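You operate a simulated robot arm through the tools that you are given. There is no shell and no other tool. Be economical: measure what you need, move in short steps, check, and stop when the job is done.

You are at the controls of a simulated two-armed robot. One attempt, no reset.

JOB
Pick up the white cone with one hand, pass it to the other hand and put it on the top of the service table. Set down upright: white cone.

It is judged by the outcome, as a careful person would: the job done as asked, and still so three seconds after it is handed in. It fails if anything else is knocked over, pushed out of place, dropped, spilled or broken.

ROBOT AND FRAMES
Two 7-joint arms with two-finger grippers on one trunk, on a base that drives. Base frame: it is fixed to the floor where the robot stands at the start and does not move with it; the origin is under the middle of the robot, x ahead of it, y to its left, z up; the surface under the hand at the start is at about z = 880. Readings come in mm, rad, newtons and seconds.
The left shoulder is at the start at [37, 159, 1156], the right one opposite. With the tool pointing down near the work surface each hand reaches from about 280 to 740 mm from the robot's upright axis, wherever it stands, measured 20 degrees to its own side. Places, roughly: top of the service table [-1200, 0, 800]; white cone (7x7x15 cm) [500, -200, 900]. Payload 2.45 kg a hand.
Tool frame (each hand has its own): the origin (TCP) lies between the finger pads and is the grasp point; the fingertips stand 26 mm ahead of it; z points along the fingers, y is the line along which they close. The gripper opens to 96 mm. The gripper's body begins 69 mm behind the TCP.
Orientation is that of the tool frame in the base frame, as a unit quaternion [x, y, z, w]. With the fingers straight down and closing along the base's y, the tool's x points along the base's -x, its y along +y and its z along -z.

CONTROLS
- The arms move only by the tool move_arm. It takes "left_targets", "right_targets" or both (then of equal length, played together; a hand with none holds still); each is a list of rows, each a list of 7 numbers: the finger opening in mm, from 0 to 96, then the shift along the tool's x, y, z in units of 300 mm (1.0 is 300 mm), then the turn, a rotation vector about the tool's x, y, z in units of 180 degrees (1.0 is 180 degrees). In form: [[grip, x, y, z, rx, ry, rz], ...]. A call has 1 to 10 rows; each row is the pose to reach, as a shift and turn from the pose commanded when the call began, along the tool's axes at that moment. A call with a number of a shift or a turn outside -1 to 1 is refused whole. A row lasts 0.2 s, in which the tool goes at most 50 mm and 0.15 rad; a call with a longer step from one row to the next is refused whole, and so is a gripper value outside its range. A pose out of reach is approached as far as the arm can. The call stops where the force on the tool passes 40 N (or 10 N more than at its start, if that is more) or the arm is blocked; 0.2 s more then pass. The fingers move at their own pace and stop on an object; they squeeze with about 40 N. The grip force told is the motor's: it shows also when the fingers shut on nothing. Time passes only in rows, and 0.2 s behind the last, so rows that repeat a pose let the fingers close. It gives the time, the measured TCP pose, the force on the tool (base axes), the opening and the grip force at its end, in the units of the frame above (readings bear some noise), with the torque about the TCP (base axes, N m) and any sound that the robot's microphone picked up, and new pictures: "views" is both (left out), scene, wrist or none (wrist: the cameras of the hands that moved).
- Cameras (640 x 400 px; columns grow to the right, rows downward): "scene" is now at [89.1, -35.7, 1643.1]; the picture's right is [-0.38, -0.93, -0.00], its down [-0.73, 0.30, -0.62] and it looks along [0.57, -0.23, -0.78] (base axes); focal length 270 px, centre (320, 200). "left" rides on the left gripper at [82, -3, -98] in its tool frame; the picture's right is [0.04, 1.00, 0.00], its down [-0.73, 0.03, -0.68] and it looks along [-0.68, 0.03, 0.73] (tool axes); focal length 256 px, centre (320, 200). "right" rides on the right gripper at [82, 3, -98] in its tool frame; the picture's right is [-0.04, 1.00, 0.00], its down [-0.73, -0.03, -0.68] and it looks along [-0.68, -0.03, 0.73] (tool axes); focal length 256 px, centre (320, 200). There is no depth. A picture from a camera that has moved, and an enlarged one, comes with that camera's place and axes in the base frame and with its lens. The place of the scene camera against the robot may be out by one fixed shift of up to 25 mm in any direction.
- move_column(by): slides the trunk up (or, below 0, down) by that many mm; the arms and the scene camera ride with it, the base frame stays. It gives what a move gives, with no picture.
- steer(legs): drives the robot by 1 to 6 legs, each [ahead, left, turn to the left] in mm, mm and rad, along the robot's own axes; the way and the turn of a leg run together, so that a leg with both is an arc; at most 1500 mm and 3.142 rad a leg. The arms and the cameras ride along, it lands a little off, and it stops where it bumps. It gives what a move gives, and a new picture of the scene camera.
- turn_head(pan, tilt): turns the head with the scene camera to pan (to the left, within 2.094 rad either way) and tilt (down, from -0.506 to 1.204), counted from straight ahead of the robot. It gives what a move gives, and a new picture of the scene camera.
- zoom(camera, box): a new picture of the part [left, top, right, bottom] of that camera's present view, enlarged. The clock stands still meanwhile.
- close_job(): hands the job in; it is judged then, once.

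Go step by step. Nothing tells you exact positions but the pictures and the camera data: compare them with the known pose of the tool, close in by small moves and look again before you grip or let go. The budget is 120 turns and 260 pictures, counting those below and the enlarged ones. Unless the task says otherwise, let go and move clear before handing in, and close with one line.

The tools are called after ">>>" as a command line: name --argument value ..., lists and objects as JSON in quotes. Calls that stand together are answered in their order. move_arm: Moves the arms, as the interface text tells. Its arguments: {"type":"object","properties":{"left_targets":{"type":"array"},"right_targets":{"type":"array"},"views":{"type":"string","enum":["both","scene","wrist","none"]}},"required":[]} The other tools are called the same way: move_column (by) slides the trunk up or down; steer (legs) drives the base; turn_head (pan, tilt) turns the head that bears the scene camera; zoom (camera, box) takes an enlarged picture of a part of a camera's view; close_job () hands the job in.

At the start:

```text
clock: 0.0
left_eef_pos: [451.4, 4.0, 1157.4]
left_ee_rot: [0.001, 1.0, 0.001, -0.001]
left_force: [0.1, -0.7, 0.4]
left_torque: [0.02, -0.01, 0.03]
left_finger_gap: 95.8
left_grip_force: 0.1
right_eef_pos: [449.4, -329.3, 1199.8]
right_ee_rot: [0.001, 1.0, 0.001, 0.0]
right_force: [0.5, -0.3, -0.3]
right_torque: [-0.02, 0.0, -0.02]
right_finger_gap: 96.0
right_grip_force: 0.0
trunk travel left (down, up): [-325.0, 242.0]
robot x, y, heading: [0.4, -2.7, -0.001]
head pan, tilt: [-0.387, 0.897]
```

scene: 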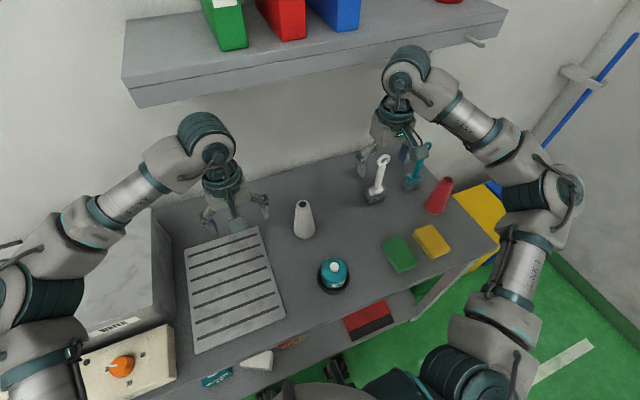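
right: 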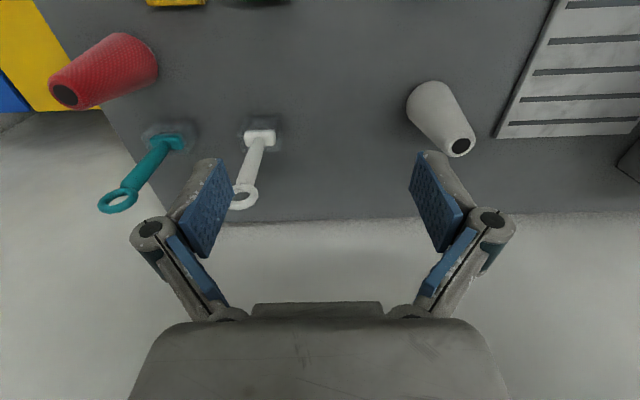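
left: 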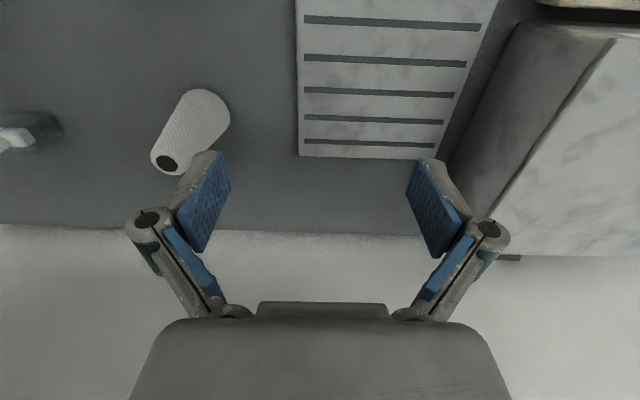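

The white cone stands near (539, -160), with its top at about z≈1021–1030. My plan is to pick it from above with the right hand, which I'll yaw so its camera faces away. The left hand then takes the lower part at a 45° tilt and places it. First I move the right hand above the cone while yawing it.

>>> move_arm --right_targets '[[96, -0.03, 0.0563, 0.01, 0, 0, -0.0475], [96, -0.06, 0.1126, 0.02, 0, 0, -0.095], [96, -0.09, 0.1689, 0.03, 0, 0, -0.1425], [96, -0.12, 0.2252, 0.04, 0, 0, -0.19], [96, -0.15, 0.2815, 0.05, 0, 0, -0.2375], [96, -0.18, 0.3378, 0.06, 0, 0, -0.285], [96, -0.21, 0.3941, 0.07, 0, 0, -0.3325], [96, -0.24, 0.4504, 0.08, 0, 0, -0.38], [96, -0.27, 0.5067, 0.09, 0, 0, -0.4275], [96, -0.3, 0.563, 0.1, 0, 0, -0.475]]'

```text
clock: 2.2
left_eef_pos: [449.8, 6.2, 1159.9]
left_ee_rot: [-0.001, 1.0, -0.001, 0.002]
left_force: [0.9, 0.1, -0.2]
left_torque: [-0.03, -0.01, -0.02]
left_finger_gap: 95.7
left_grip_force: 0.1
right_eef_pos: [365.5, -81.3, 1143.7]
right_ee_rot: [-0.674, 0.739, -0.002, 0.002]
right_force: [0.1, 0.3, -0.3]
right_torque: [-0.05, -0.03, 0.01]
right_finger_gap: 96.1
right_grip_force: 0.1
right hand out of reach, approached as far as the arm can: row 6, 7, 8, 9, 10
trunk travel left (down, up): [-325.0, 242.0]
robot x, y, heading: [-4.5, -0.9, -0.003]
head pan, tilt: [-0.387, 0.897]
camera scene: at [88.7, -31.6, 1643.2], right [-0.38, -0.93, 0.0], down [-0.73, 0.3, -0.62], along [0.57, -0.24, -0.78], focal length 270 px, centre (320, 200)
camera right: at [354.0, -161.7, 1242.9], right [-0.99, 0.13, -0.01], down [0.09, 0.73, 0.68], along [0.09, 0.67, -0.73], focal length 256 px, centre (320, 200)
```

scene: 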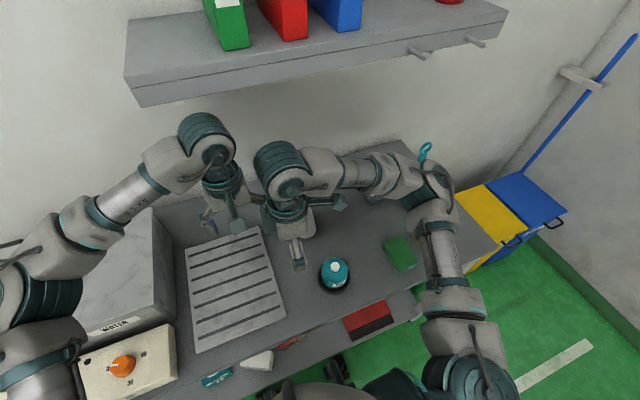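
right: 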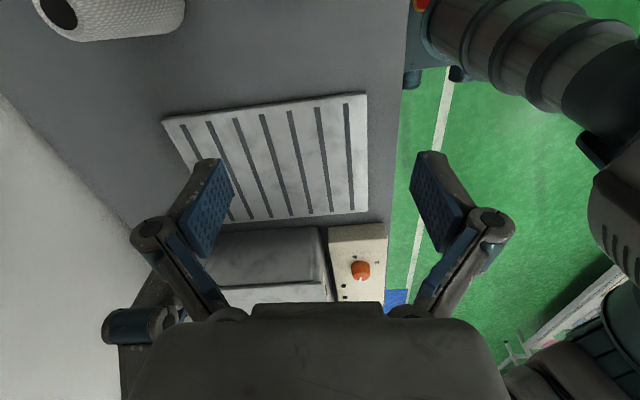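

The full yaw put this spot out of reach, so I'll undo about half of it and see where the hand settles.

>>> move_arm --right_targets '[[96, 0, 0, 0, 0, 0, 0.045], [96, 0, 0, 0, 0, 0, 0.09], [96, 0, 0, 0, 0, 0, 0.135], [96, 0, 0, 0, 0, 0, 0.18], [96, 0, 0, 0, 0, 0, 0.225], [96, 0, 0, 0, 0, 0, 0.25], [96, 0, 0, 0, 0, 0, 0.25], [96, 0, 0, 0, 0, 0, 0.25]]'

```text
clock: 4.0
left_eef_pos: [449.2, 5.8, 1159.2]
left_ee_rot: [0.001, 1.0, 0.001, 0.001]
left_force: [0.2, -0.4, -0.1]
left_torque: [0.02, 0.03, 0.04]
left_finger_gap: 96.3
left_grip_force: 0.0
right_eef_pos: [367.3, -77.7, 1141.5]
right_ee_rot: [-0.345, 0.939, 0.0, 0.001]
right_force: [-0.6, 0.1, -0.3]
right_torque: [0.01, 0.01, -0.01]
right_finger_gap: 95.9
right_grip_force: 0.2
trunk travel left (down, up): [-325.0, 242.0]
robot x, y, heading: [-1.0, -0.2, -0.005]
head pan, tilt: [-0.387, 0.897]
camera scene: at [89.3, -33.4, 1643.1], right [-0.38, -0.93, 0.0], down [-0.73, 0.3, -0.62], along [0.57, -0.24, -0.78], focal length 270 px, centre (320, 200)
camera right: at [303.1, -130.4, 1240.3], right [-0.62, 0.79, 0.0], down [0.58, 0.45, 0.68], along [0.54, 0.42, -0.73], focal length 256 px, centre (320, 200)
```

scene: 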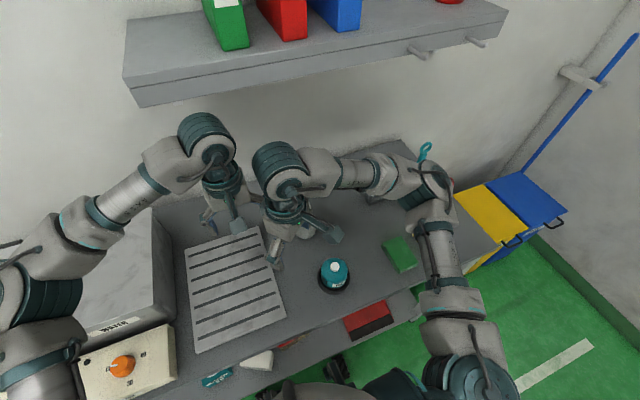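
right: 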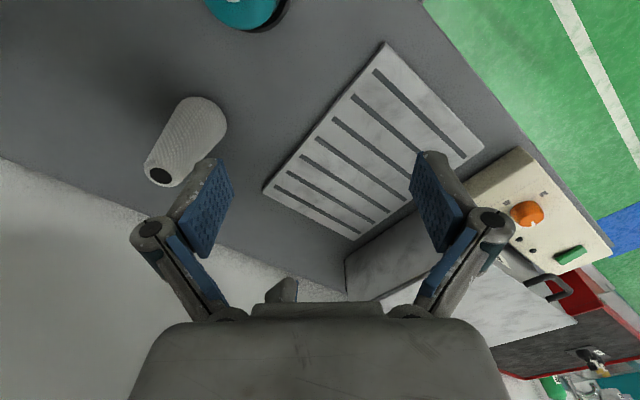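

The triangulation again puts the cone at about (541, -161). I'm moving above it with the current 40° yaw.

>>> move_arm --right_targets '[[96, -0.053, -0.117, 0, 0, 0, 0], [96, -0.105, -0.235, 0, 0, 0, 0], [96, -0.158, -0.352, 0, 0, 0, 0], [96, -0.21, -0.47, 0, 0, 0, 0], [96, -0.263, -0.587, 0, 0, 0, 0], [96, -0.263, -0.587, 0, 0, 0, 0]]'

```text
clock: 5.4
left_eef_pos: [448.0, 5.1, 1159.3]
left_ee_rot: [0.0, 1.0, 0.0, 0.003]
left_force: [0.0, 0.2, 1.0]
left_torque: [0.0, 0.01, 0.02]
left_finger_gap: 96.2
left_grip_force: 0.1
right_eef_pos: [542.2, -164.5, 1144.0]
right_ee_rot: [-0.346, 0.938, -0.001, 0.001]
right_force: [-0.2, 0.0, 0.2]
right_torque: [0.01, 0.03, -0.02]
right_finger_gap: 96.0
right_grip_force: 0.1
trunk travel left (down, up): [-325.0, 242.0]
robot x, y, heading: [4.0, 1.0, -0.0]
head pan, tilt: [-0.387, 0.897]
camera scene: at [89.4, -33.9, 1643.1], right [-0.38, -0.93, 0.0], down [-0.73, 0.3, -0.62], along [0.57, -0.24, -0.78], focal length 270 px, centre (320, 200)
camera right: at [478.6, -213.7, 1242.5], right [-0.62, 0.79, 0.0], down [0.58, 0.45, 0.68], along [0.54, 0.42, -0.73], focal length 256 px, centre (320, 200)
```

scene: 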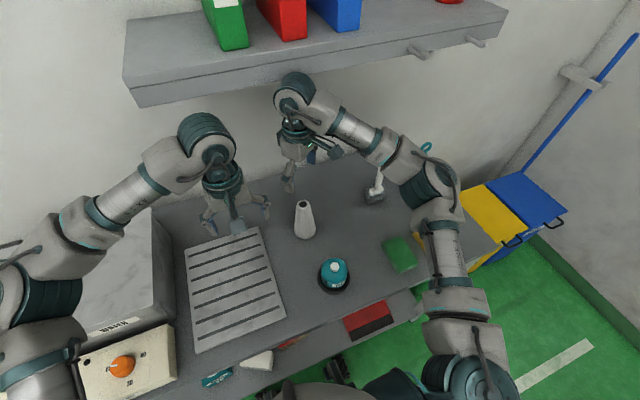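
right: 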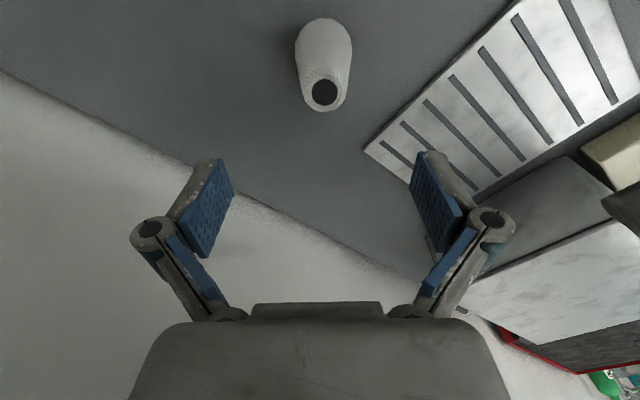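

The hand is centred on the cone axis at (541, -161). I'm descending to TCP z≈980.

>>> move_arm --right_targets '[[96, 0, 0, 0.1, 0, 0, 0], [96, 0, 0, 0.2, 0, 0, 0], [96, 0, 0, 0.3, 0, 0, 0], [96, 0, 0, 0.38, 0, 0, 0], [96, 0, 0, 0.46, 0, 0, 0], [96, 0, 0, 0.54, 0, 0, 0], [96, 0, 0, 0.54, 0, 0, 0]]'

```text
clock: 7.0
left_eef_pos: [449.1, 4.7, 1160.0]
left_ee_rot: [0.0, 1.0, 0.0, 0.001]
left_force: [-1.0, -0.3, -0.7]
left_torque: [0.01, 0.01, -0.01]
left_finger_gap: 96.1
left_grip_force: 0.1
right_eef_pos: [541.6, -163.0, 978.7]
right_ee_rot: [-0.345, 0.938, -0.001, 0.001]
right_force: [-0.3, -0.2, -0.1]
right_torque: [-0.01, -0.01, 0.0]
right_finger_gap: 96.2
right_grip_force: 0.1
trunk travel left (down, up): [-325.0, 242.0]
robot x, y, heading: [-1.1, 0.7, 0.002]
head pan, tilt: [-0.387, 0.897]
camera scene: at [89.7, -34.1, 1643.1], right [-0.38, -0.93, 0.0], down [-0.73, 0.3, -0.62], along [0.57, -0.23, -0.78], focal length 270 px, centre (320, 200)
camera right: at [478.2, -214.1, 1077.0], right [-0.62, 0.79, 0.0], down [0.58, 0.45, 0.68], along [0.54, 0.42, -0.73], focal length 256 px, centre (320, 200)
```

scene: 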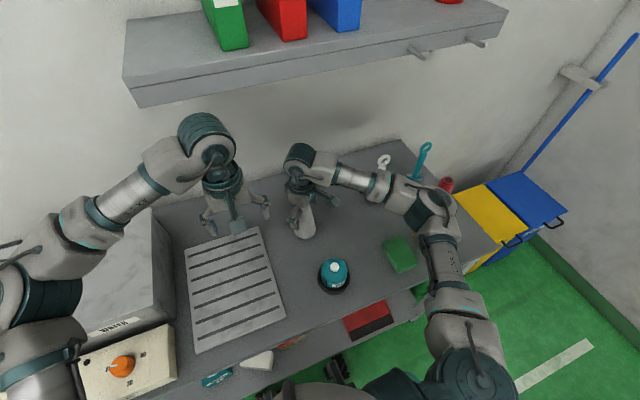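
right: 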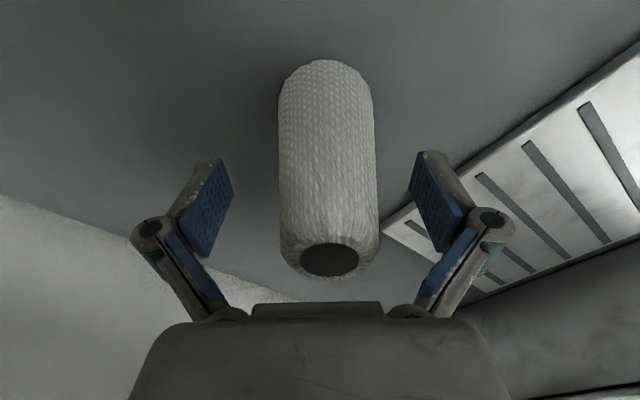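

The cone sits between the fingers, about 3 mm off centre, which is fine. Closing now.

>>> move_arm --right_targets '[[60, 0, 0.01, 0, 0, 0, 0], [30, 0, 0.01, 0, 0, 0, 0], [10, 0, 0.01, 0, 0, 0, 0], [0, 0, 0.01, 0, 0, 0, 0], [0, 0, 0.01, 0, 0, 0, 0]]' --views "wrist"

```text
clock: 8.2
left_eef_pos: [449.6, 4.7, 1160.1]
left_ee_rot: [0.0, 1.0, 0.001, 0.0]
left_force: [1.1, 0.1, -0.1]
left_torque: [-0.01, 0.0, -0.03]
left_finger_gap: 96.0
left_grip_force: 0.0
right_eef_pos: [540.1, -160.4, 979.3]
right_ee_rot: [-0.346, 0.938, 0.0, 0.002]
right_force: [1.6, 1.2, -0.3]
right_torque: [-0.02, -0.11, 0.03]
right_finger_gap: 52.0
right_grip_force: 40.1
trunk travel left (down, up): [-325.0, 242.0]
robot x, y, heading: [-0.7, -0.1, -0.002]
head pan, tilt: [-0.387, 0.897]
camera right: at [476.6, -211.2, 1077.8], right [-0.62, 0.79, 0.0], down [0.58, 0.45, 0.68], along [0.54, 0.42, -0.73], focal length 256 px, centre (320, 200)
```

right: 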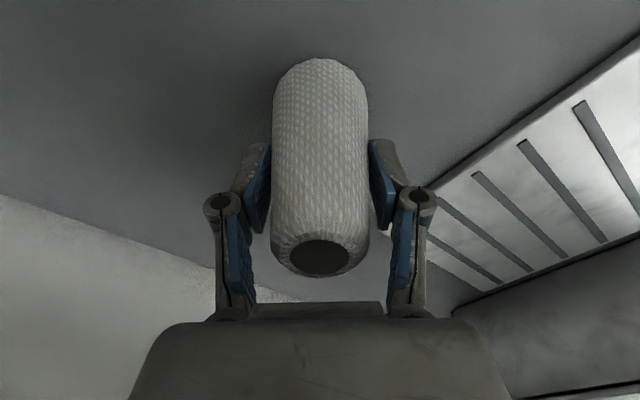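

The cone is gripped, with a 52 mm gap and 40 N. I'm lifting it straight up while the left hand backs up and to the left.

>>> move_arm --right_targets '[[0, 0, 0.01, -0.05, 0, 0, 0], [0, 0, 0.01, -0.12, 0, 0, 0], [0, 0, 0.01, -0.22, 0, 0, 0], [0, 0, 0.01, -0.32, 0, 0, 0], [0, 0, 0.01, -0.42, 0, 0, 0], [0, 0, 0.01, -0.52, 0, 0, 0], [0, 0, 0.01, -0.6, 0, 0, 0], [0, 0, 0.01, -0.6, 0, 0, 0]]' --left_targets '[[96, 0.04, 0.03, -0.02, 0, 0, 0], [96, 0.08, 0.06, -0.04, 0, 0, 0], [96, 0.12, 0.09, -0.06, 0, 0, 0], [96, 0.16, 0.12, -0.08, 0, 0, 0], [96, 0.2, 0.15, -0.1, 0, 0, 0], [96, 0.24, 0.18, -0.12, 0, 0, 0], [96, 0.27, 0.2, -0.14, 0, 0, 0], [96, 0.27, 0.2, -0.14, 0, 0, 0]]'

```text
clock: 10.0
left_eef_pos: [369.1, 65.4, 1200.1]
left_ee_rot: [0.001, 1.0, 0.0, 0.001]
left_force: [-0.2, 0.1, 0.1]
left_torque: [-0.03, 0.04, -0.01]
left_finger_gap: 95.9
left_grip_force: 0.0
right_eef_pos: [538.4, -157.2, 1158.4]
right_ee_rot: [-0.345, 0.938, -0.001, 0.001]
right_force: [0.0, 0.5, -3.3]
right_torque: [0.03, 0.02, 0.03]
right_finger_gap: 52.4
right_grip_force: 40.2
trunk travel left (down, up): [-325.0, 242.0]
robot x, y, heading: [0.1, -0.8, -0.001]
head pan, tilt: [-0.387, 0.897]
camera scene: at [90.6, -33.1, 1642.9], right [-0.38, -0.93, 0.0], down [-0.73, 0.3, -0.62], along [0.57, -0.24, -0.78], focal length 270 px, centre (320, 200)
camera right: at [474.4, -207.2, 1257.3], right [-0.62, 0.79, 0.0], down [0.58, 0.45, 0.68], along [0.53, 0.42, -0.73], focal length 256 px, centre (320, 200)
camera left: at [286.7, 61.8, 1299.6], right [-0.04, 1.0, 0.0], down [0.73, 0.03, 0.68], along [0.68, 0.03, -0.73], focal length 256 px, centre (320, 200)
```

scene: 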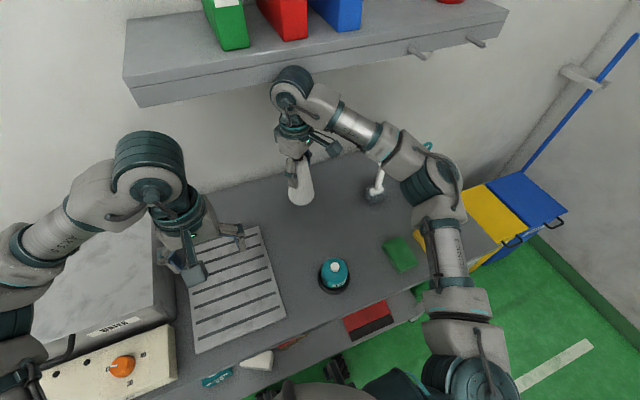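
right: 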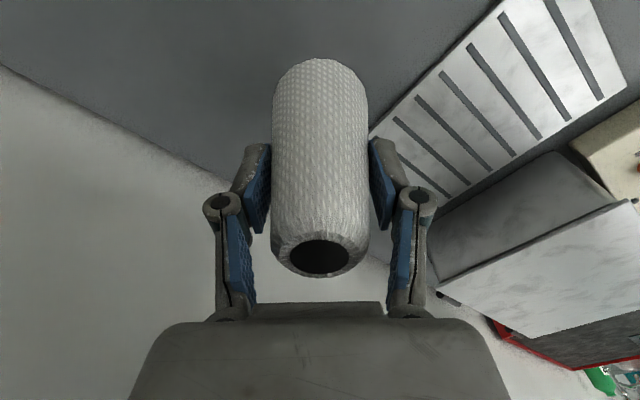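
left: 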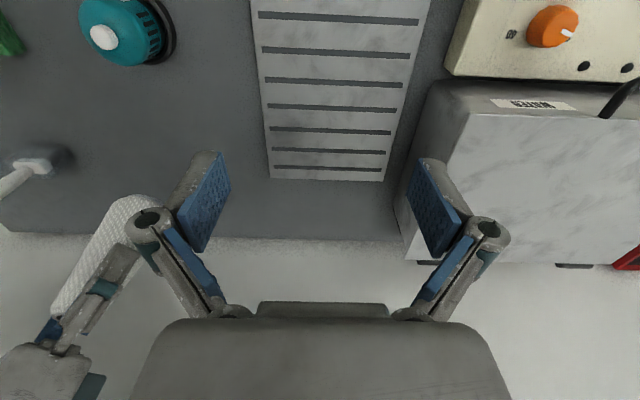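

The cone hangs securely, with its base at about z 1060. I'm yawing the left hand 45° to the right first, then I'll pitch it up.

>>> move_arm --left_targets '[[96, 0, 0, 0, 0, 0, 0.042], [96, 0, 0, 0, 0, 0, 0.084], [96, 0, 0, 0, 0, 0, 0.126], [96, 0, 0, 0, 0, 0, 0.168], [96, 0, 0, 0, 0, 0, 0.21], [96, 0, 0, 0, 0, 0, 0.25], [96, 0, 0, 0, 0, 0, 0.25]]' --views "none"

>>> move_arm --left_targets '[[96, 0, 0, 0, 0, -0.0463, 0], [96, 0, 0, 0, 0, -0.0927, 0], [96, 0, 0, 0, 0, -0.139, 0], [96, 0, 0, 0, 0, -0.185, 0], [96, 0, 0, 0, 0, -0.232, 0], [96, 0, 0, 0, 0, -0.278, 0], [96, 0, 0, 0, 0, -0.278, 0]]'

```text
clock: 11.6
left_eef_pos: [367.6, 64.5, 1200.4]
left_ee_rot: [0.384, 0.923, 0.0, 0.002]
left_force: [0.5, -0.7, 1.3]
left_torque: [0.02, 0.0, 0.01]
left_finger_gap: 96.1
left_grip_force: 0.1
right_eef_pos: [538.5, -156.7, 1159.4]
right_ee_rot: [-0.345, 0.939, 0.0, 0.001]
right_force: [-0.5, 0.2, -2.3]
right_torque: [-0.03, -0.01, 0.01]
right_finger_gap: 52.2
right_grip_force: 40.6
trunk travel left (down, up): [-325.0, 242.0]
robot x, y, heading: [0.1, -2.0, -0.002]
head pan, tilt: [-0.387, 0.897]
```

```text
clock: 13.2
left_eef_pos: [368.5, 66.0, 1201.3]
left_ee_rot: [0.347, 0.836, -0.163, 0.392]
left_force: [-0.3, -0.5, 0.9]
left_torque: [0.03, -0.01, 0.01]
left_finger_gap: 96.1
left_grip_force: 0.0
right_eef_pos: [538.2, -157.0, 1160.1]
right_ee_rot: [-0.345, 0.939, -0.001, 0.001]
right_force: [-0.1, 1.0, -2.8]
right_torque: [-0.01, -0.02, -0.01]
right_finger_gap: 52.1
right_grip_force: 39.9
trunk travel left (down, up): [-325.0, 242.0]
robot x, y, heading: [-4.8, -1.1, -0.001]
head pan, tilt: [-0.387, 0.897]
camera scene: at [89.7, -31.8, 1643.1], right [-0.38, -0.93, 0.0], down [-0.73, 0.3, -0.62], along [0.57, -0.24, -0.78], focal length 270 px, centre (320, 200)
camera left: at [275.9, 154.7, 1201.8], right [0.69, 0.72, -0.03], down [-0.02, 0.06, 1.0], along [0.72, -0.69, 0.05], focal length 256 px, centre (320, 200)
```

scene: 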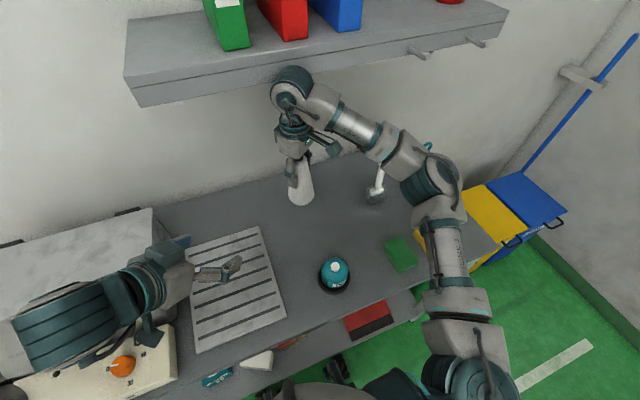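
left: 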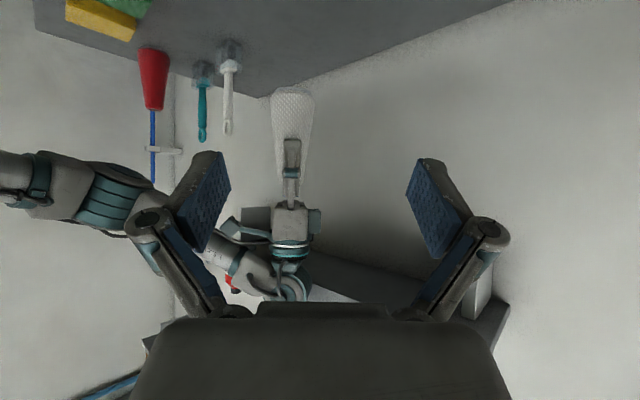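

The left hand took the tilted pose well. Next I bring the cone in to about (480, -100) and line the left hand up 130 mm short of it along its tool axis.

>>> move_arm --right_targets '[[0, 0.005, 0.05, 0, 0, 0, 0], [0, 0.01, 0.1, 0, 0, 0, 0], [0, 0.015, 0.16, 0, 0, 0, 0], [0, 0.02, 0.22, 0, 0, 0, 0], [0, 0.024, 0.27, 0, 0, 0, 0], [0, 0.024, 0.27, 0, 0, 0, 0]]' --left_targets '[[96, -0.033, -0.025, 0.055, 0, 0, 0], [96, -0.066, -0.05, 0.11, 0, 0, 0], [96, -0.1, -0.075, 0.165, 0, 0, 0], [96, -0.132, -0.1, 0.22, 0, 0, 0], [96, -0.165, -0.126, 0.277, 0, 0, 0], [96, -0.165, -0.126, 0.277, 0, 0, 0]]'

```text
clock: 14.6
left_eef_pos: [409.4, -29.3, 1185.5]
left_ee_rot: [0.347, 0.837, -0.161, 0.392]
left_force: [0.3, 0.3, 0.3]
left_torque: [0.0, 0.01, 0.0]
left_finger_gap: 96.2
left_grip_force: 0.1
right_eef_pos: [479.1, -99.9, 1158.2]
right_ee_rot: [-0.345, 0.938, 0.0, 0.001]
right_force: [0.2, -0.4, -3.4]
right_torque: [0.0, 0.0, -0.01]
right_finger_gap: 52.3
right_grip_force: 39.6
trunk travel left (down, up): [-325.0, 242.0]
robot x, y, heading: [0.9, -0.6, 0.001]
head pan, tilt: [-0.387, 0.897]
camera scene: at [89.5, -32.9, 1643.1], right [-0.38, -0.93, 0.0], down [-0.73, 0.3, -0.62], along [0.57, -0.24, -0.78], focal length 270 px, centre (320, 200)
camera right: at [415.8, -149.9, 1257.0], right [-0.62, 0.79, 0.0], down [0.58, 0.45, 0.68], along [0.54, 0.42, -0.73], focal length 256 px, centre (320, 200)
camera left: at [316.4, 58.3, 1186.7], right [0.69, 0.72, -0.03], down [-0.02, 0.06, 1.0], along [0.72, -0.69, 0.05], focal length 256 px, centre (320, 200)
```

scene: 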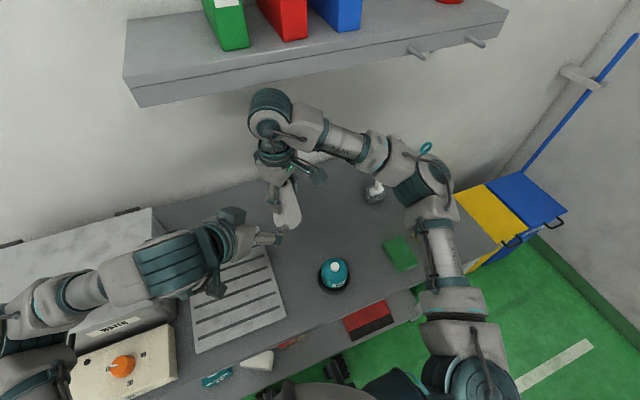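
right: 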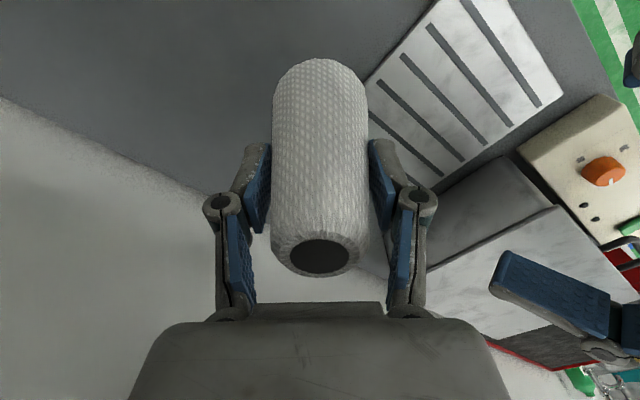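
left: 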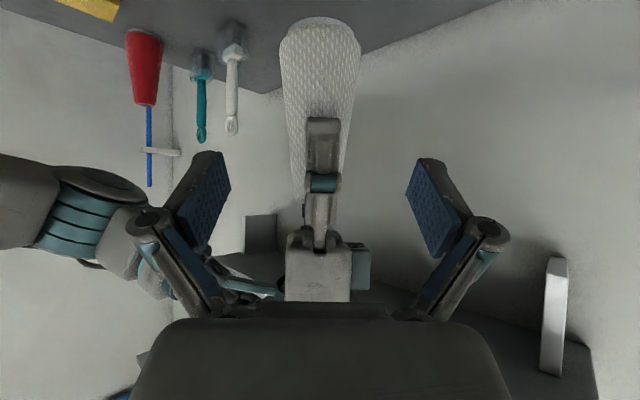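

Seen from the side, the left palm would come very close to the right finger at this grip height. I'll put the cone back where it stood and regrasp it about 25 mm higher, to leave room for the left hand.

>>> move_arm --right_targets '[[0, -0.006, -0.068, 0, 0, 0, 0], [0, -0.012, -0.136, 0, 0, 0, 0], [0, -0.018, -0.204, 0, 0, 0, 0], [0, -0.024, -0.27, 0.05, 0, 0, 0], [0, -0.024, -0.27, 0.18, 0, 0, 0], [0, -0.024, -0.27, 0.31, 0, 0, 0], [0, -0.024, -0.27, 0.44, 0, 0, 0], [0, -0.024, -0.27, 0.54, 0, 0, 0], [0, -0.024, -0.27, 0.58, 0, 0, 0], [0, -0.024, -0.27, 0.595, 0, 0, 0]]' --views "scene"

```text
clock: 16.8
left_eef_pos: [409.6, -30.3, 1186.4]
left_ee_rot: [0.347, 0.837, -0.161, 0.391]
left_force: [0.2, 0.2, -0.3]
left_torque: [0.01, 0.02, 0.02]
left_finger_gap: 95.9
left_grip_force: 0.2
right_eef_pos: [538.0, -158.2, 980.7]
right_ee_rot: [-0.345, 0.939, -0.001, 0.0]
right_force: [-0.1, -0.3, -1.2]
right_torque: [-0.01, 0.0, 0.0]
right_finger_gap: 52.2
right_grip_force: 40.0
trunk travel left (down, up): [-325.0, 242.0]
robot x, y, heading: [-0.1, -0.9, -0.002]
head pan, tilt: [-0.387, 0.897]
camera scene: at [90.0, -33.6, 1643.0], right [-0.38, -0.93, 0.0], down [-0.73, 0.3, -0.62], along [0.57, -0.24, -0.78], focal length 270 px, centre (320, 200)
```

scene: 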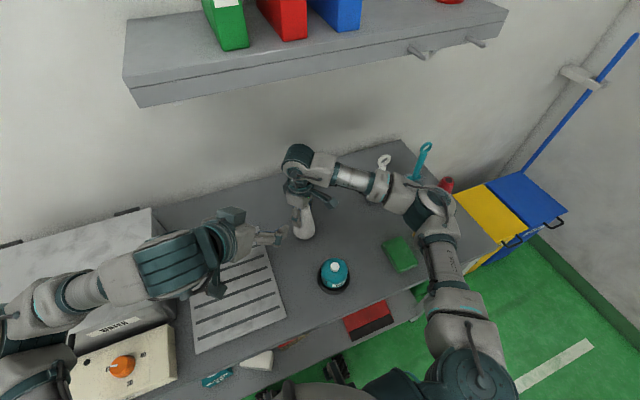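

Pressing the last 2 mm to the bench, opening, and regripping 26 mm higher.

>>> move_arm --right_targets '[[0, 0, 0, 0.003, 0, 0, 0], [0, 0, 0, 0.006, 0, 0, 0], [60, 0, 0, 0.006, 0, 0, 0], [90, 0, 0, 0.006, 0, 0, 0], [90, 0, 0, 0.006, 0, 0, 0]]' --views "wrist"

>>> move_arm --right_targets '[[90, 0, 0, -0.045, 0, 0, 0], [90, 0, 0, -0.087, 0, 0, 0], [60, 0, 0, -0.087, 0, 0, 0], [30, 0, 0, -0.087, 0, 0, 0], [0, 0, 0, -0.087, 0, 0, 0], [0, 0, 0, -0.087, 0, 0, 0]]' --views "wrist"

```text
clock: 18.0
left_eef_pos: [409.4, -30.3, 1186.3]
left_ee_rot: [0.348, 0.837, -0.162, 0.391]
left_force: [0.1, 0.4, 0.3]
left_torque: [-0.02, 0.0, -0.02]
left_finger_gap: 96.1
left_grip_force: 0.0
right_eef_pos: [538.7, -158.3, 978.4]
right_ee_rot: [-0.345, 0.938, 0.0, 0.0]
right_force: [-0.5, 0.1, 0.1]
right_torque: [-0.01, 0.02, 0.0]
right_finger_gap: 90.1
right_grip_force: 0.1
trunk travel left (down, up): [-325.0, 242.0]
robot x, y, heading: [-1.4, -1.6, -0.002]
head pan, tilt: [-0.387, 0.897]
camera right: at [474.9, -208.3, 1077.3], right [-0.62, 0.79, 0.0], down [0.58, 0.45, 0.68], along [0.54, 0.42, -0.73], focal length 256 px, centre (320, 200)
```

right: 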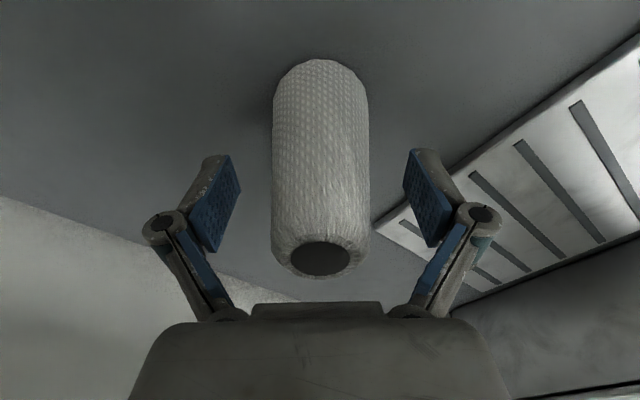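

```text
clock: 19.4
left_eef_pos: [408.7, -30.2, 1185.1]
left_ee_rot: [0.347, 0.836, -0.162, 0.392]
left_force: [0.9, 0.6, 0.4]
left_torque: [0.01, 0.04, 0.01]
left_finger_gap: 96.2
left_grip_force: 0.0
right_eef_pos: [538.7, -159.7, 1006.1]
right_ee_rot: [-0.345, 0.939, -0.001, 0.001]
right_force: [1.2, -1.0, 2.0]
right_torque: [-0.11, -0.16, 0.07]
right_finger_gap: 45.6
right_grip_force: 40.2
trunk travel left (down, up): [-325.0, 242.0]
robot x, y, heading: [-3.9, -0.3, 0.001]
head pan, tilt: [-0.387, 0.897]
camera right: at [474.4, -209.0, 1104.5], right [-0.62, 0.79, 0.0], down [0.58, 0.45, 0.68], along [0.54, 0.42, -0.73], focal length 256 px, centre (320, 200)
```

right: 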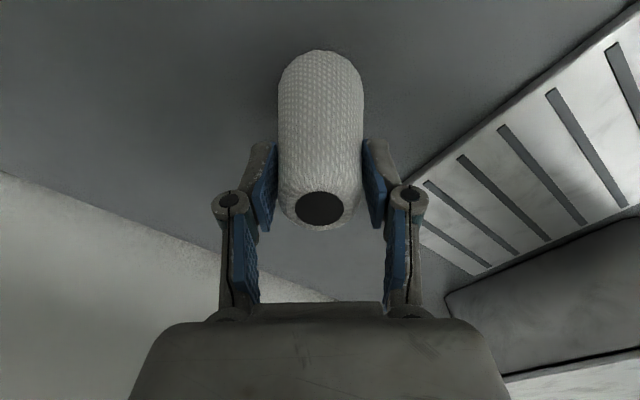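

Gripped higher, with a 46 mm gap. Lifting and bringing the cone back to about (480, -100).

>>> move_arm --right_targets '[[0, 0, 0, -0.05, 0, 0, 0], [0, 0, 0, -0.15, 0, 0, 0], [0, 0, 0, -0.27, 0, 0, 0], [0, 0, 0, -0.39, 0, 0, 0], [0, 0, 0, -0.51, 0, 0, 0], [0, 0.005, 0.05, -0.6, 0, 0, 0], [0, 0.01, 0.12, -0.6, 0, 0, 0], [0, 0.018, 0.2, -0.6, 0, 0, 0], [0, 0.024, 0.27, -0.6, 0, 0, 0], [0, 0.024, 0.27, -0.6, 0, 0, 0]]'

>>> zoom --camera "left" --box '[120, 0, 520, 330]'

```text
clock: 21.6
left_eef_pos: [409.0, -30.0, 1184.5]
left_ee_rot: [0.346, 0.837, -0.161, 0.391]
left_force: [0.0, 0.3, -0.6]
left_torque: [0.02, 0.0, 0.01]
left_finger_gap: 96.1
left_grip_force: 0.0
right_eef_pos: [480.4, -99.6, 1185.1]
right_ee_rot: [-0.345, 0.939, 0.0, 0.002]
right_force: [1.1, 0.5, -3.2]
right_torque: [0.01, 0.01, -0.01]
right_finger_gap: 45.6
right_grip_force: 39.9
trunk travel left (down, up): [-325.0, 242.0]
robot x, y, heading: [0.5, 0.3, 0.003]
head pan, tilt: [-0.387, 0.897]
camera scene: at [90.0, -32.6, 1643.0], right [-0.38, -0.93, 0.0], down [-0.73, 0.3, -0.62], along [0.57, -0.24, -0.78], focal length 270 px, centre (320, 200)
camera right: at [416.1, -150.1, 1283.8], right [-0.62, 0.79, 0.0], down [0.58, 0.45, 0.68], along [0.54, 0.42, -0.73], focal length 256 px, centre (320, 200)
```

scene: 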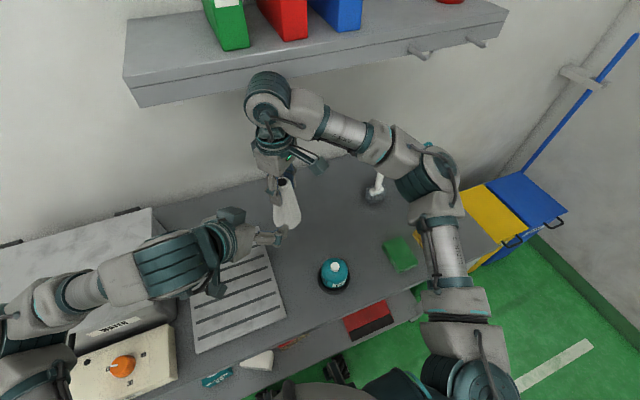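
right: 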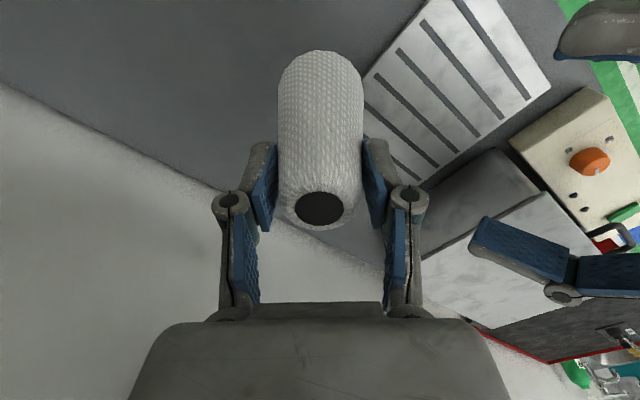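

```text
1.21 times, centred on (320, 165) of left
camera zoom: at [316.9, 58.7, 1186.6], right [0.69, 0.72, -0.03], down [-0.02, 0.06, 1.0], along [0.72, -0.69, 0.05], focal length 310 px, centre (320, 242)
```

zoom: 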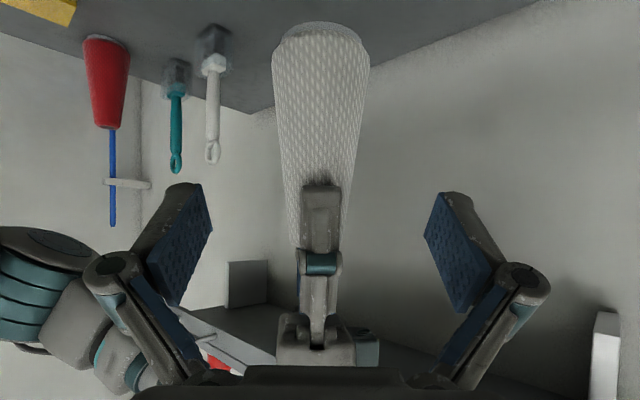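

There's now plenty of bare cone below the right fingers. I'm advancing the left hand 90 of the 128 mm and then checking.

>>> move_arm --left_targets '[[96, 0.023, 0, 0.06, 0, 0, 0], [96, 0.023, 0, 0.13, 0, 0, 0], [96, 0.023, 0, 0.2, 0, 0, 0], [96, 0.023, 0, 0.25, 0, 0, 0], [96, 0.023, 0, 0.3, 0, 0, 0], [96, 0.023, 0, 0.3, 0, 0, 0]]'

```text
clock: 23.0
left_eef_pos: [455.0, -73.6, 1123.3]
left_ee_rot: [0.347, 0.836, -0.162, 0.393]
left_force: [0.2, 0.1, -0.2]
left_torque: [0.02, 0.0, -0.01]
left_finger_gap: 95.9
left_grip_force: 0.0
right_eef_pos: [479.5, -99.5, 1185.3]
right_ee_rot: [-0.346, 0.938, 0.0, 0.001]
right_force: [0.2, -0.1, -1.8]
right_torque: [0.0, -0.01, 0.04]
right_finger_gap: 45.6
right_grip_force: 39.8
trunk travel left (down, up): [-325.0, 242.0]
robot x, y, heading: [1.7, 3.9, -0.001]
head pan, tilt: [-0.387, 0.897]
camera scene: at [89.7, -33.2, 1643.1], right [-0.38, -0.93, 0.0], down [-0.73, 0.3, -0.62], along [0.57, -0.24, -0.78], focal length 270 px, centre (320, 200)
camera left: at [361.8, 13.3, 1123.1], right [0.69, 0.72, -0.03], down [-0.02, 0.06, 1.0], along [0.72, -0.69, 0.05], focal length 256 px, centre (320, 200)
```

scene: 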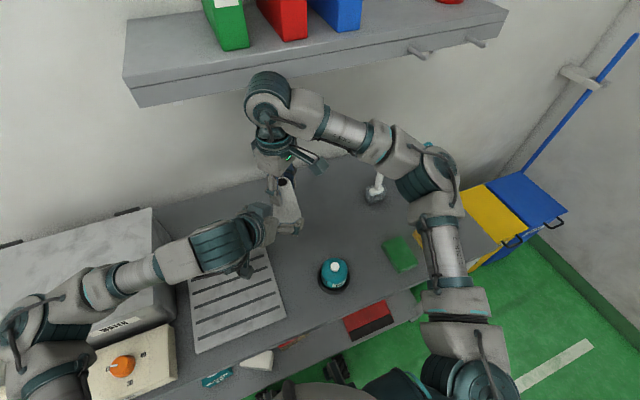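
left: 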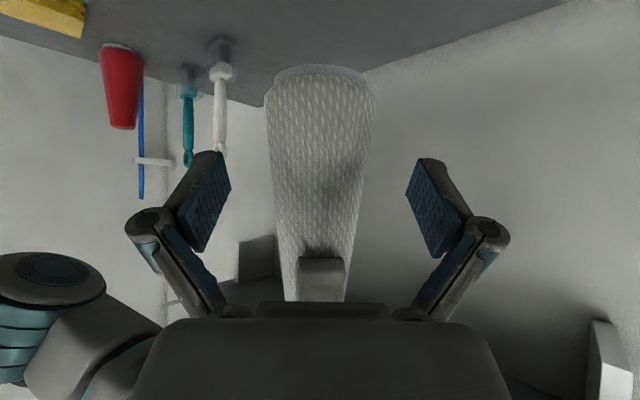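

It's well centred. Advancing the last 38 mm.

>>> move_arm --left_targets '[[96, 0, 0, 0.05, 0, 0, 0], [96, 0, 0, 0.09, 0, 0, 0], [96, 0, 0, 0.128, 0, 0, 0], [96, 0, 0, 0.128, 0, 0, 0]]'

```text
clock: 24.0
left_eef_pos: [475.4, -94.1, 1099.4]
left_ee_rot: [0.347, 0.836, -0.162, 0.392]
left_force: [-5.2, 6.3, 3.1]
left_torque: [-0.47, -0.42, 0.01]
left_finger_gap: 96.2
left_grip_force: 0.1
right_eef_pos: [478.9, -100.9, 1185.0]
right_ee_rot: [-0.344, 0.939, -0.001, 0.0]
right_force: [6.3, -6.1, -5.7]
right_torque: [-0.08, -0.08, -0.03]
right_finger_gap: 45.4
right_grip_force: 40.1
trunk travel left (down, up): [-325.0, 242.0]
robot x, y, heading: [-3.2, 0.4, 0.003]
head pan, tilt: [-0.387, 0.897]
camera scene: at [89.9, -33.3, 1643.0], right [-0.38, -0.93, 0.0], down [-0.73, 0.3, -0.62], along [0.57, -0.24, -0.78], focal length 270 px, centre (320, 200)
camera left: at [382.7, -7.8, 1099.8], right [0.69, 0.72, -0.03], down [-0.02, 0.06, 1.0], along [0.72, -0.69, 0.05], focal length 256 px, centre (320, 200)
```

scene: 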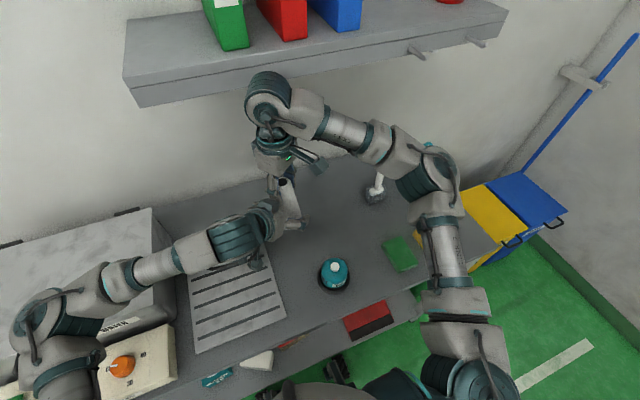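
left: 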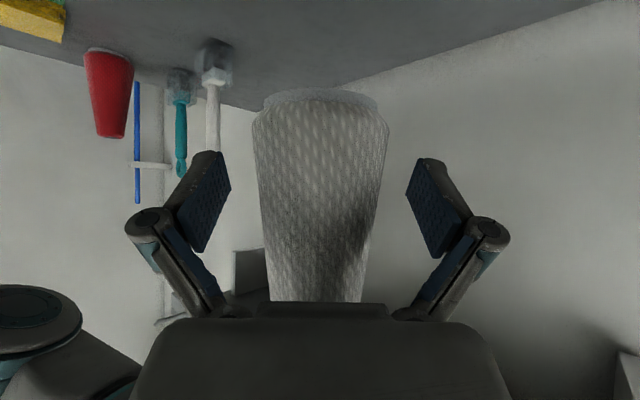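

There's light contact of about 8 N, probably palm on finger. I'm backing off 6 mm before closing.

>>> move_arm --left_targets '[[96, 0, 0, -0.02, 0, 0, 0], [96, 0, 0, -0.02, 0, 0, 0]]' --views "none"

```text
clock: 24.6
left_eef_pos: [472.5, -92.2, 1102.8]
left_ee_rot: [0.347, 0.837, -0.161, 0.392]
left_force: [-0.7, -0.1, -0.4]
left_torque: [-0.03, -0.02, -0.03]
left_finger_gap: 95.9
left_grip_force: 0.0
right_eef_pos: [480.2, -100.1, 1185.5]
right_ee_rot: [-0.346, 0.938, -0.001, 0.001]
right_force: [-0.9, -0.5, -2.6]
right_torque: [-0.02, 0.0, 0.0]
right_finger_gap: 45.7
right_grip_force: 39.6
trunk travel left (down, up): [-325.0, 242.0]
robot x, y, heading: [1.9, -1.8, 0.002]
head pan, tilt: [-0.387, 0.897]
```

Contact is gone. Closing the left hand.

>>> move_arm --left_targets '[[80, 0, 0, 0, 0, 0, 0], [60, 0, 0, 0, 0, 0, 0], [30, 0, 0, 0, 0, 0, 0], [0, 0, 0, 0, 0, 0, 0], [0, 0, 0, 0, 0, 0, 0]]'

```text
clock: 25.8
left_eef_pos: [472.0, -92.8, 1102.1]
left_ee_rot: [0.348, 0.836, -0.162, 0.392]
left_force: [-8.5, 2.1, 3.3]
left_torque: [0.01, -0.28, 0.03]
left_finger_gap: 65.6
left_grip_force: 39.4
right_eef_pos: [481.0, -100.9, 1186.0]
right_ee_rot: [-0.344, 0.939, -0.001, 0.001]
right_force: [7.3, -0.8, -5.8]
right_torque: [-0.09, -0.38, -0.07]
right_finger_gap: 45.9
right_grip_force: 39.3
trunk travel left (down, up): [-325.0, 242.0]
robot x, y, heading: [-2.5, 2.8, -0.001]
head pan, tilt: [-0.387, 0.897]
camera scene: at [90.0, -33.4, 1643.0], right [-0.38, -0.93, 0.0], down [-0.73, 0.3, -0.62], along [0.57, -0.24, -0.78], focal length 270 px, centre (320, 200)
camera left: at [379.3, -4.6, 1103.6], right [0.69, 0.72, -0.03], down [-0.02, 0.06, 1.0], along [0.72, -0.69, 0.05], focal length 256 px, centre (320, 200)
```

scene: 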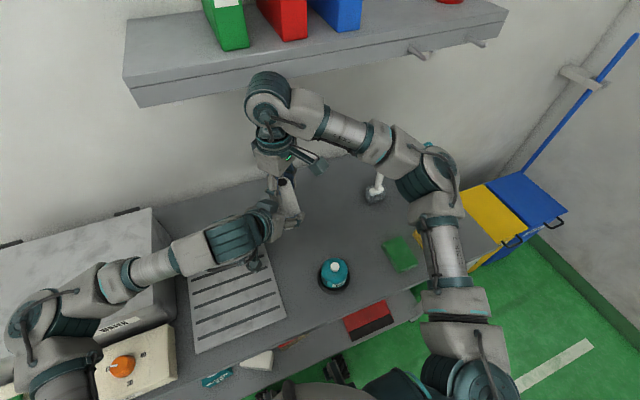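
left: 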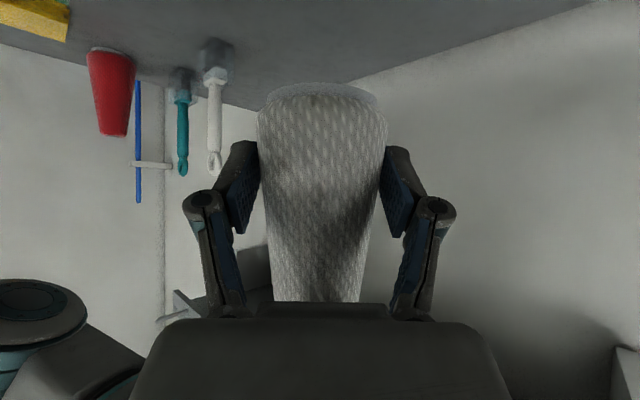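

The left hand holds the cone, with a 66 mm gap and 39 N. I'm opening the right hand only slightly, since the left palm is close, and lifting it straight off.

>>> move_arm --right_targets '[[50, 0, 0, 0, 0, 0, 0], [53, 0, 0, 0, 0, 0, 0], [53, 0, 0, -0.02, 0, 0, 0], [53, 0, 0, -0.06, 0, 0, 0], [53, 0, 0, -0.12, 0, 0, 0], [53, 0, 0, -0.2, 0, 0, 0], [53, 0, 0, -0.3, 0, 0, 0], [53, 0, 0, -0.4, 0, 0, 0]]'

```text
clock: 27.6
left_eef_pos: [471.6, -91.6, 1103.2]
left_ee_rot: [0.348, 0.836, -0.162, 0.392]
left_force: [-0.1, 0.7, 0.6]
left_torque: [0.06, 0.04, 0.01]
left_finger_gap: 65.4
left_grip_force: 40.4
right_eef_pos: [477.8, -99.0, 1307.1]
right_ee_rot: [-0.347, 0.938, -0.002, 0.002]
right_force: [-0.2, 0.3, -0.5]
right_torque: [-0.02, 0.0, -0.02]
right_finger_gap: 53.1
right_grip_force: 0.1
trunk travel left (down, up): [-325.0, 242.0]
robot x, y, heading: [-0.6, -1.5, -0.001]
head pan, tilt: [-0.387, 0.897]
camera scene: at [87.9, -32.4, 1643.2], right [-0.38, -0.93, 0.0], down [-0.73, 0.3, -0.62], along [0.57, -0.24, -0.78], focal length 270 px, centre (320, 200)
camera right: at [412.0, -149.6, 1404.9], right [-0.62, 0.79, 0.0], down [0.57, 0.45, 0.68], along [0.54, 0.42, -0.73], focal length 256 px, centre (320, 200)
```

scene: 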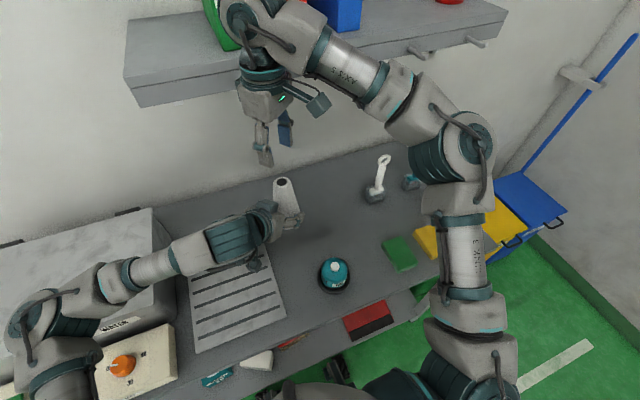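
right: 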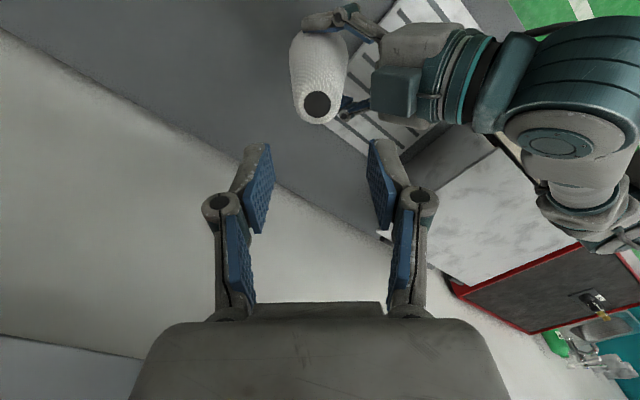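

Handover done: the left hand holds the cone alone and the right is clear. I'm pulling both arms in towards the body before driving.

>>> move_arm --right_targets '[[53, 0.115, -0.034, 0, 0, 0, 0], [53, 0.23, -0.069, 0, 0, 0, 0], [53, 0.345, -0.103, 0.05, 0, 0, 0], [53, 0.46, -0.138, 0.12, 0, 0, 0], [53, 0.575, -0.172, 0.19, 0, 0, 0], [53, 0.575, -0.172, 0.19, 0, 0, 0]]' --left_targets '[[0, 0, 0, 0, 0, 0, 0], [0, 0.01, 0, -0.08, 0, 0, 0], [0, 0.025, 0, -0.18, 0, 0, 0], [0, 0.04, 0, -0.29, 0, 0, 0], [0, 0.06, 0, -0.4, 0, 0, 0], [0, 0.08, 0, -0.5, 0, 0, 0]]'

>>> turn_head --pan 2.09 --tilt 0.5

```text
clock: 29.0
left_eef_pos: [379.5, -1.6, 1181.0]
left_ee_rot: [0.346, 0.837, -0.161, 0.391]
left_force: [0.2, -0.1, -2.8]
left_torque: [0.05, 0.0, -0.05]
left_finger_gap: 65.5
left_grip_force: 39.9
right_eef_pos: [381.6, -252.9, 1247.4]
right_ee_rot: [-0.345, 0.939, 0.0, 0.001]
right_force: [0.5, 0.0, 0.1]
right_torque: [-0.01, -0.04, -0.01]
right_finger_gap: 52.9
right_grip_force: 0.1
trunk travel left (down, up): [-325.0, 242.0]
robot x, y, heading: [-1.8, -2.7, -0.003]
head pan, tilt: [-0.387, 0.897]
camera scene: at [87.7, -34.7, 1643.2], right [-0.38, -0.93, 0.0], down [-0.73, 0.3, -0.62], along [0.57, -0.23, -0.78], focal length 270 px, centre (320, 200)
camera right: at [318.2, -303.6, 1346.1], right [-0.62, 0.79, 0.0], down [0.58, 0.45, 0.68], along [0.54, 0.42, -0.73], focal length 256 px, centre (320, 200)
camera left: at [287.2, 86.2, 1181.6], right [0.69, 0.72, -0.03], down [-0.02, 0.06, 1.0], along [0.73, -0.69, 0.05], focal length 256 px, centre (320, 200)
```

scene: 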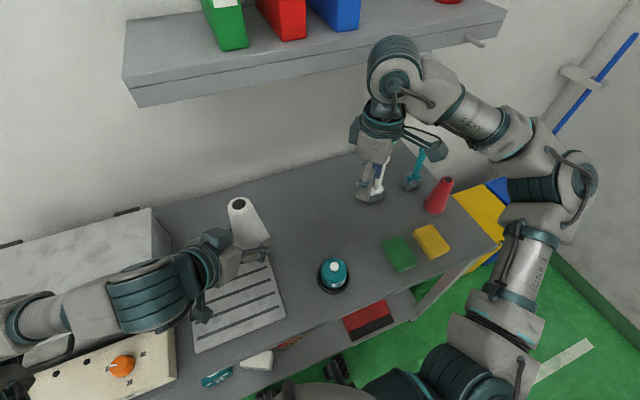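
right: 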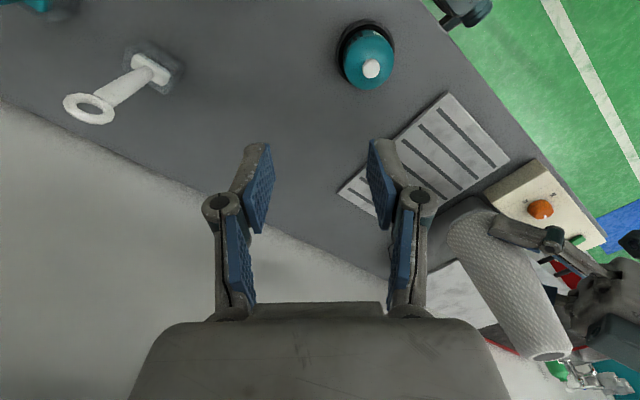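
left: 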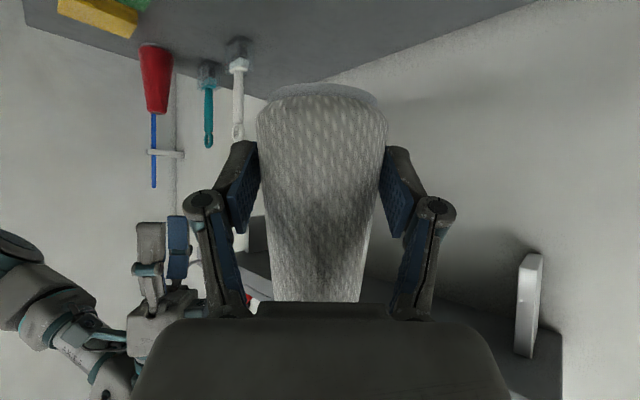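

```text
clock: 31.2
left_eef_pos: [381.0, -2.1, 1180.3]
left_ee_rot: [0.347, 0.837, -0.162, 0.392]
left_force: [-0.6, 0.5, -3.0]
left_torque: [0.06, 0.0, -0.01]
left_finger_gap: 65.3
left_grip_force: 40.4
right_eef_pos: [382.7, -253.0, 1247.3]
right_ee_rot: [-0.345, 0.939, 0.0, 0.002]
right_force: [-0.4, -0.1, -0.4]
right_torque: [0.01, 0.0, 0.03]
right_finger_gap: 53.2
right_grip_force: 0.1
trunk travel left (down, up): [-325.0, 242.0]
robot x, y, heading: [5.4, 0.5, -0.0]
head pan, tilt: [2.089, 0.499]
camera scene: at [-26.7, 73.8, 1677.3], right [0.87, 0.49, 0.0], down [0.23, -0.42, -0.88], along [-0.44, 0.76, -0.48], focal length 270 px, centre (320, 200)
```

scene: 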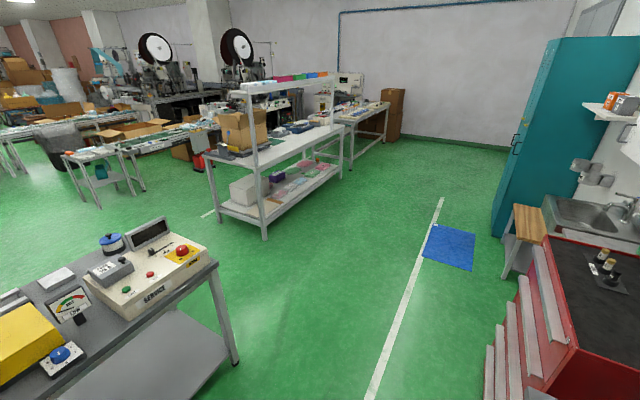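

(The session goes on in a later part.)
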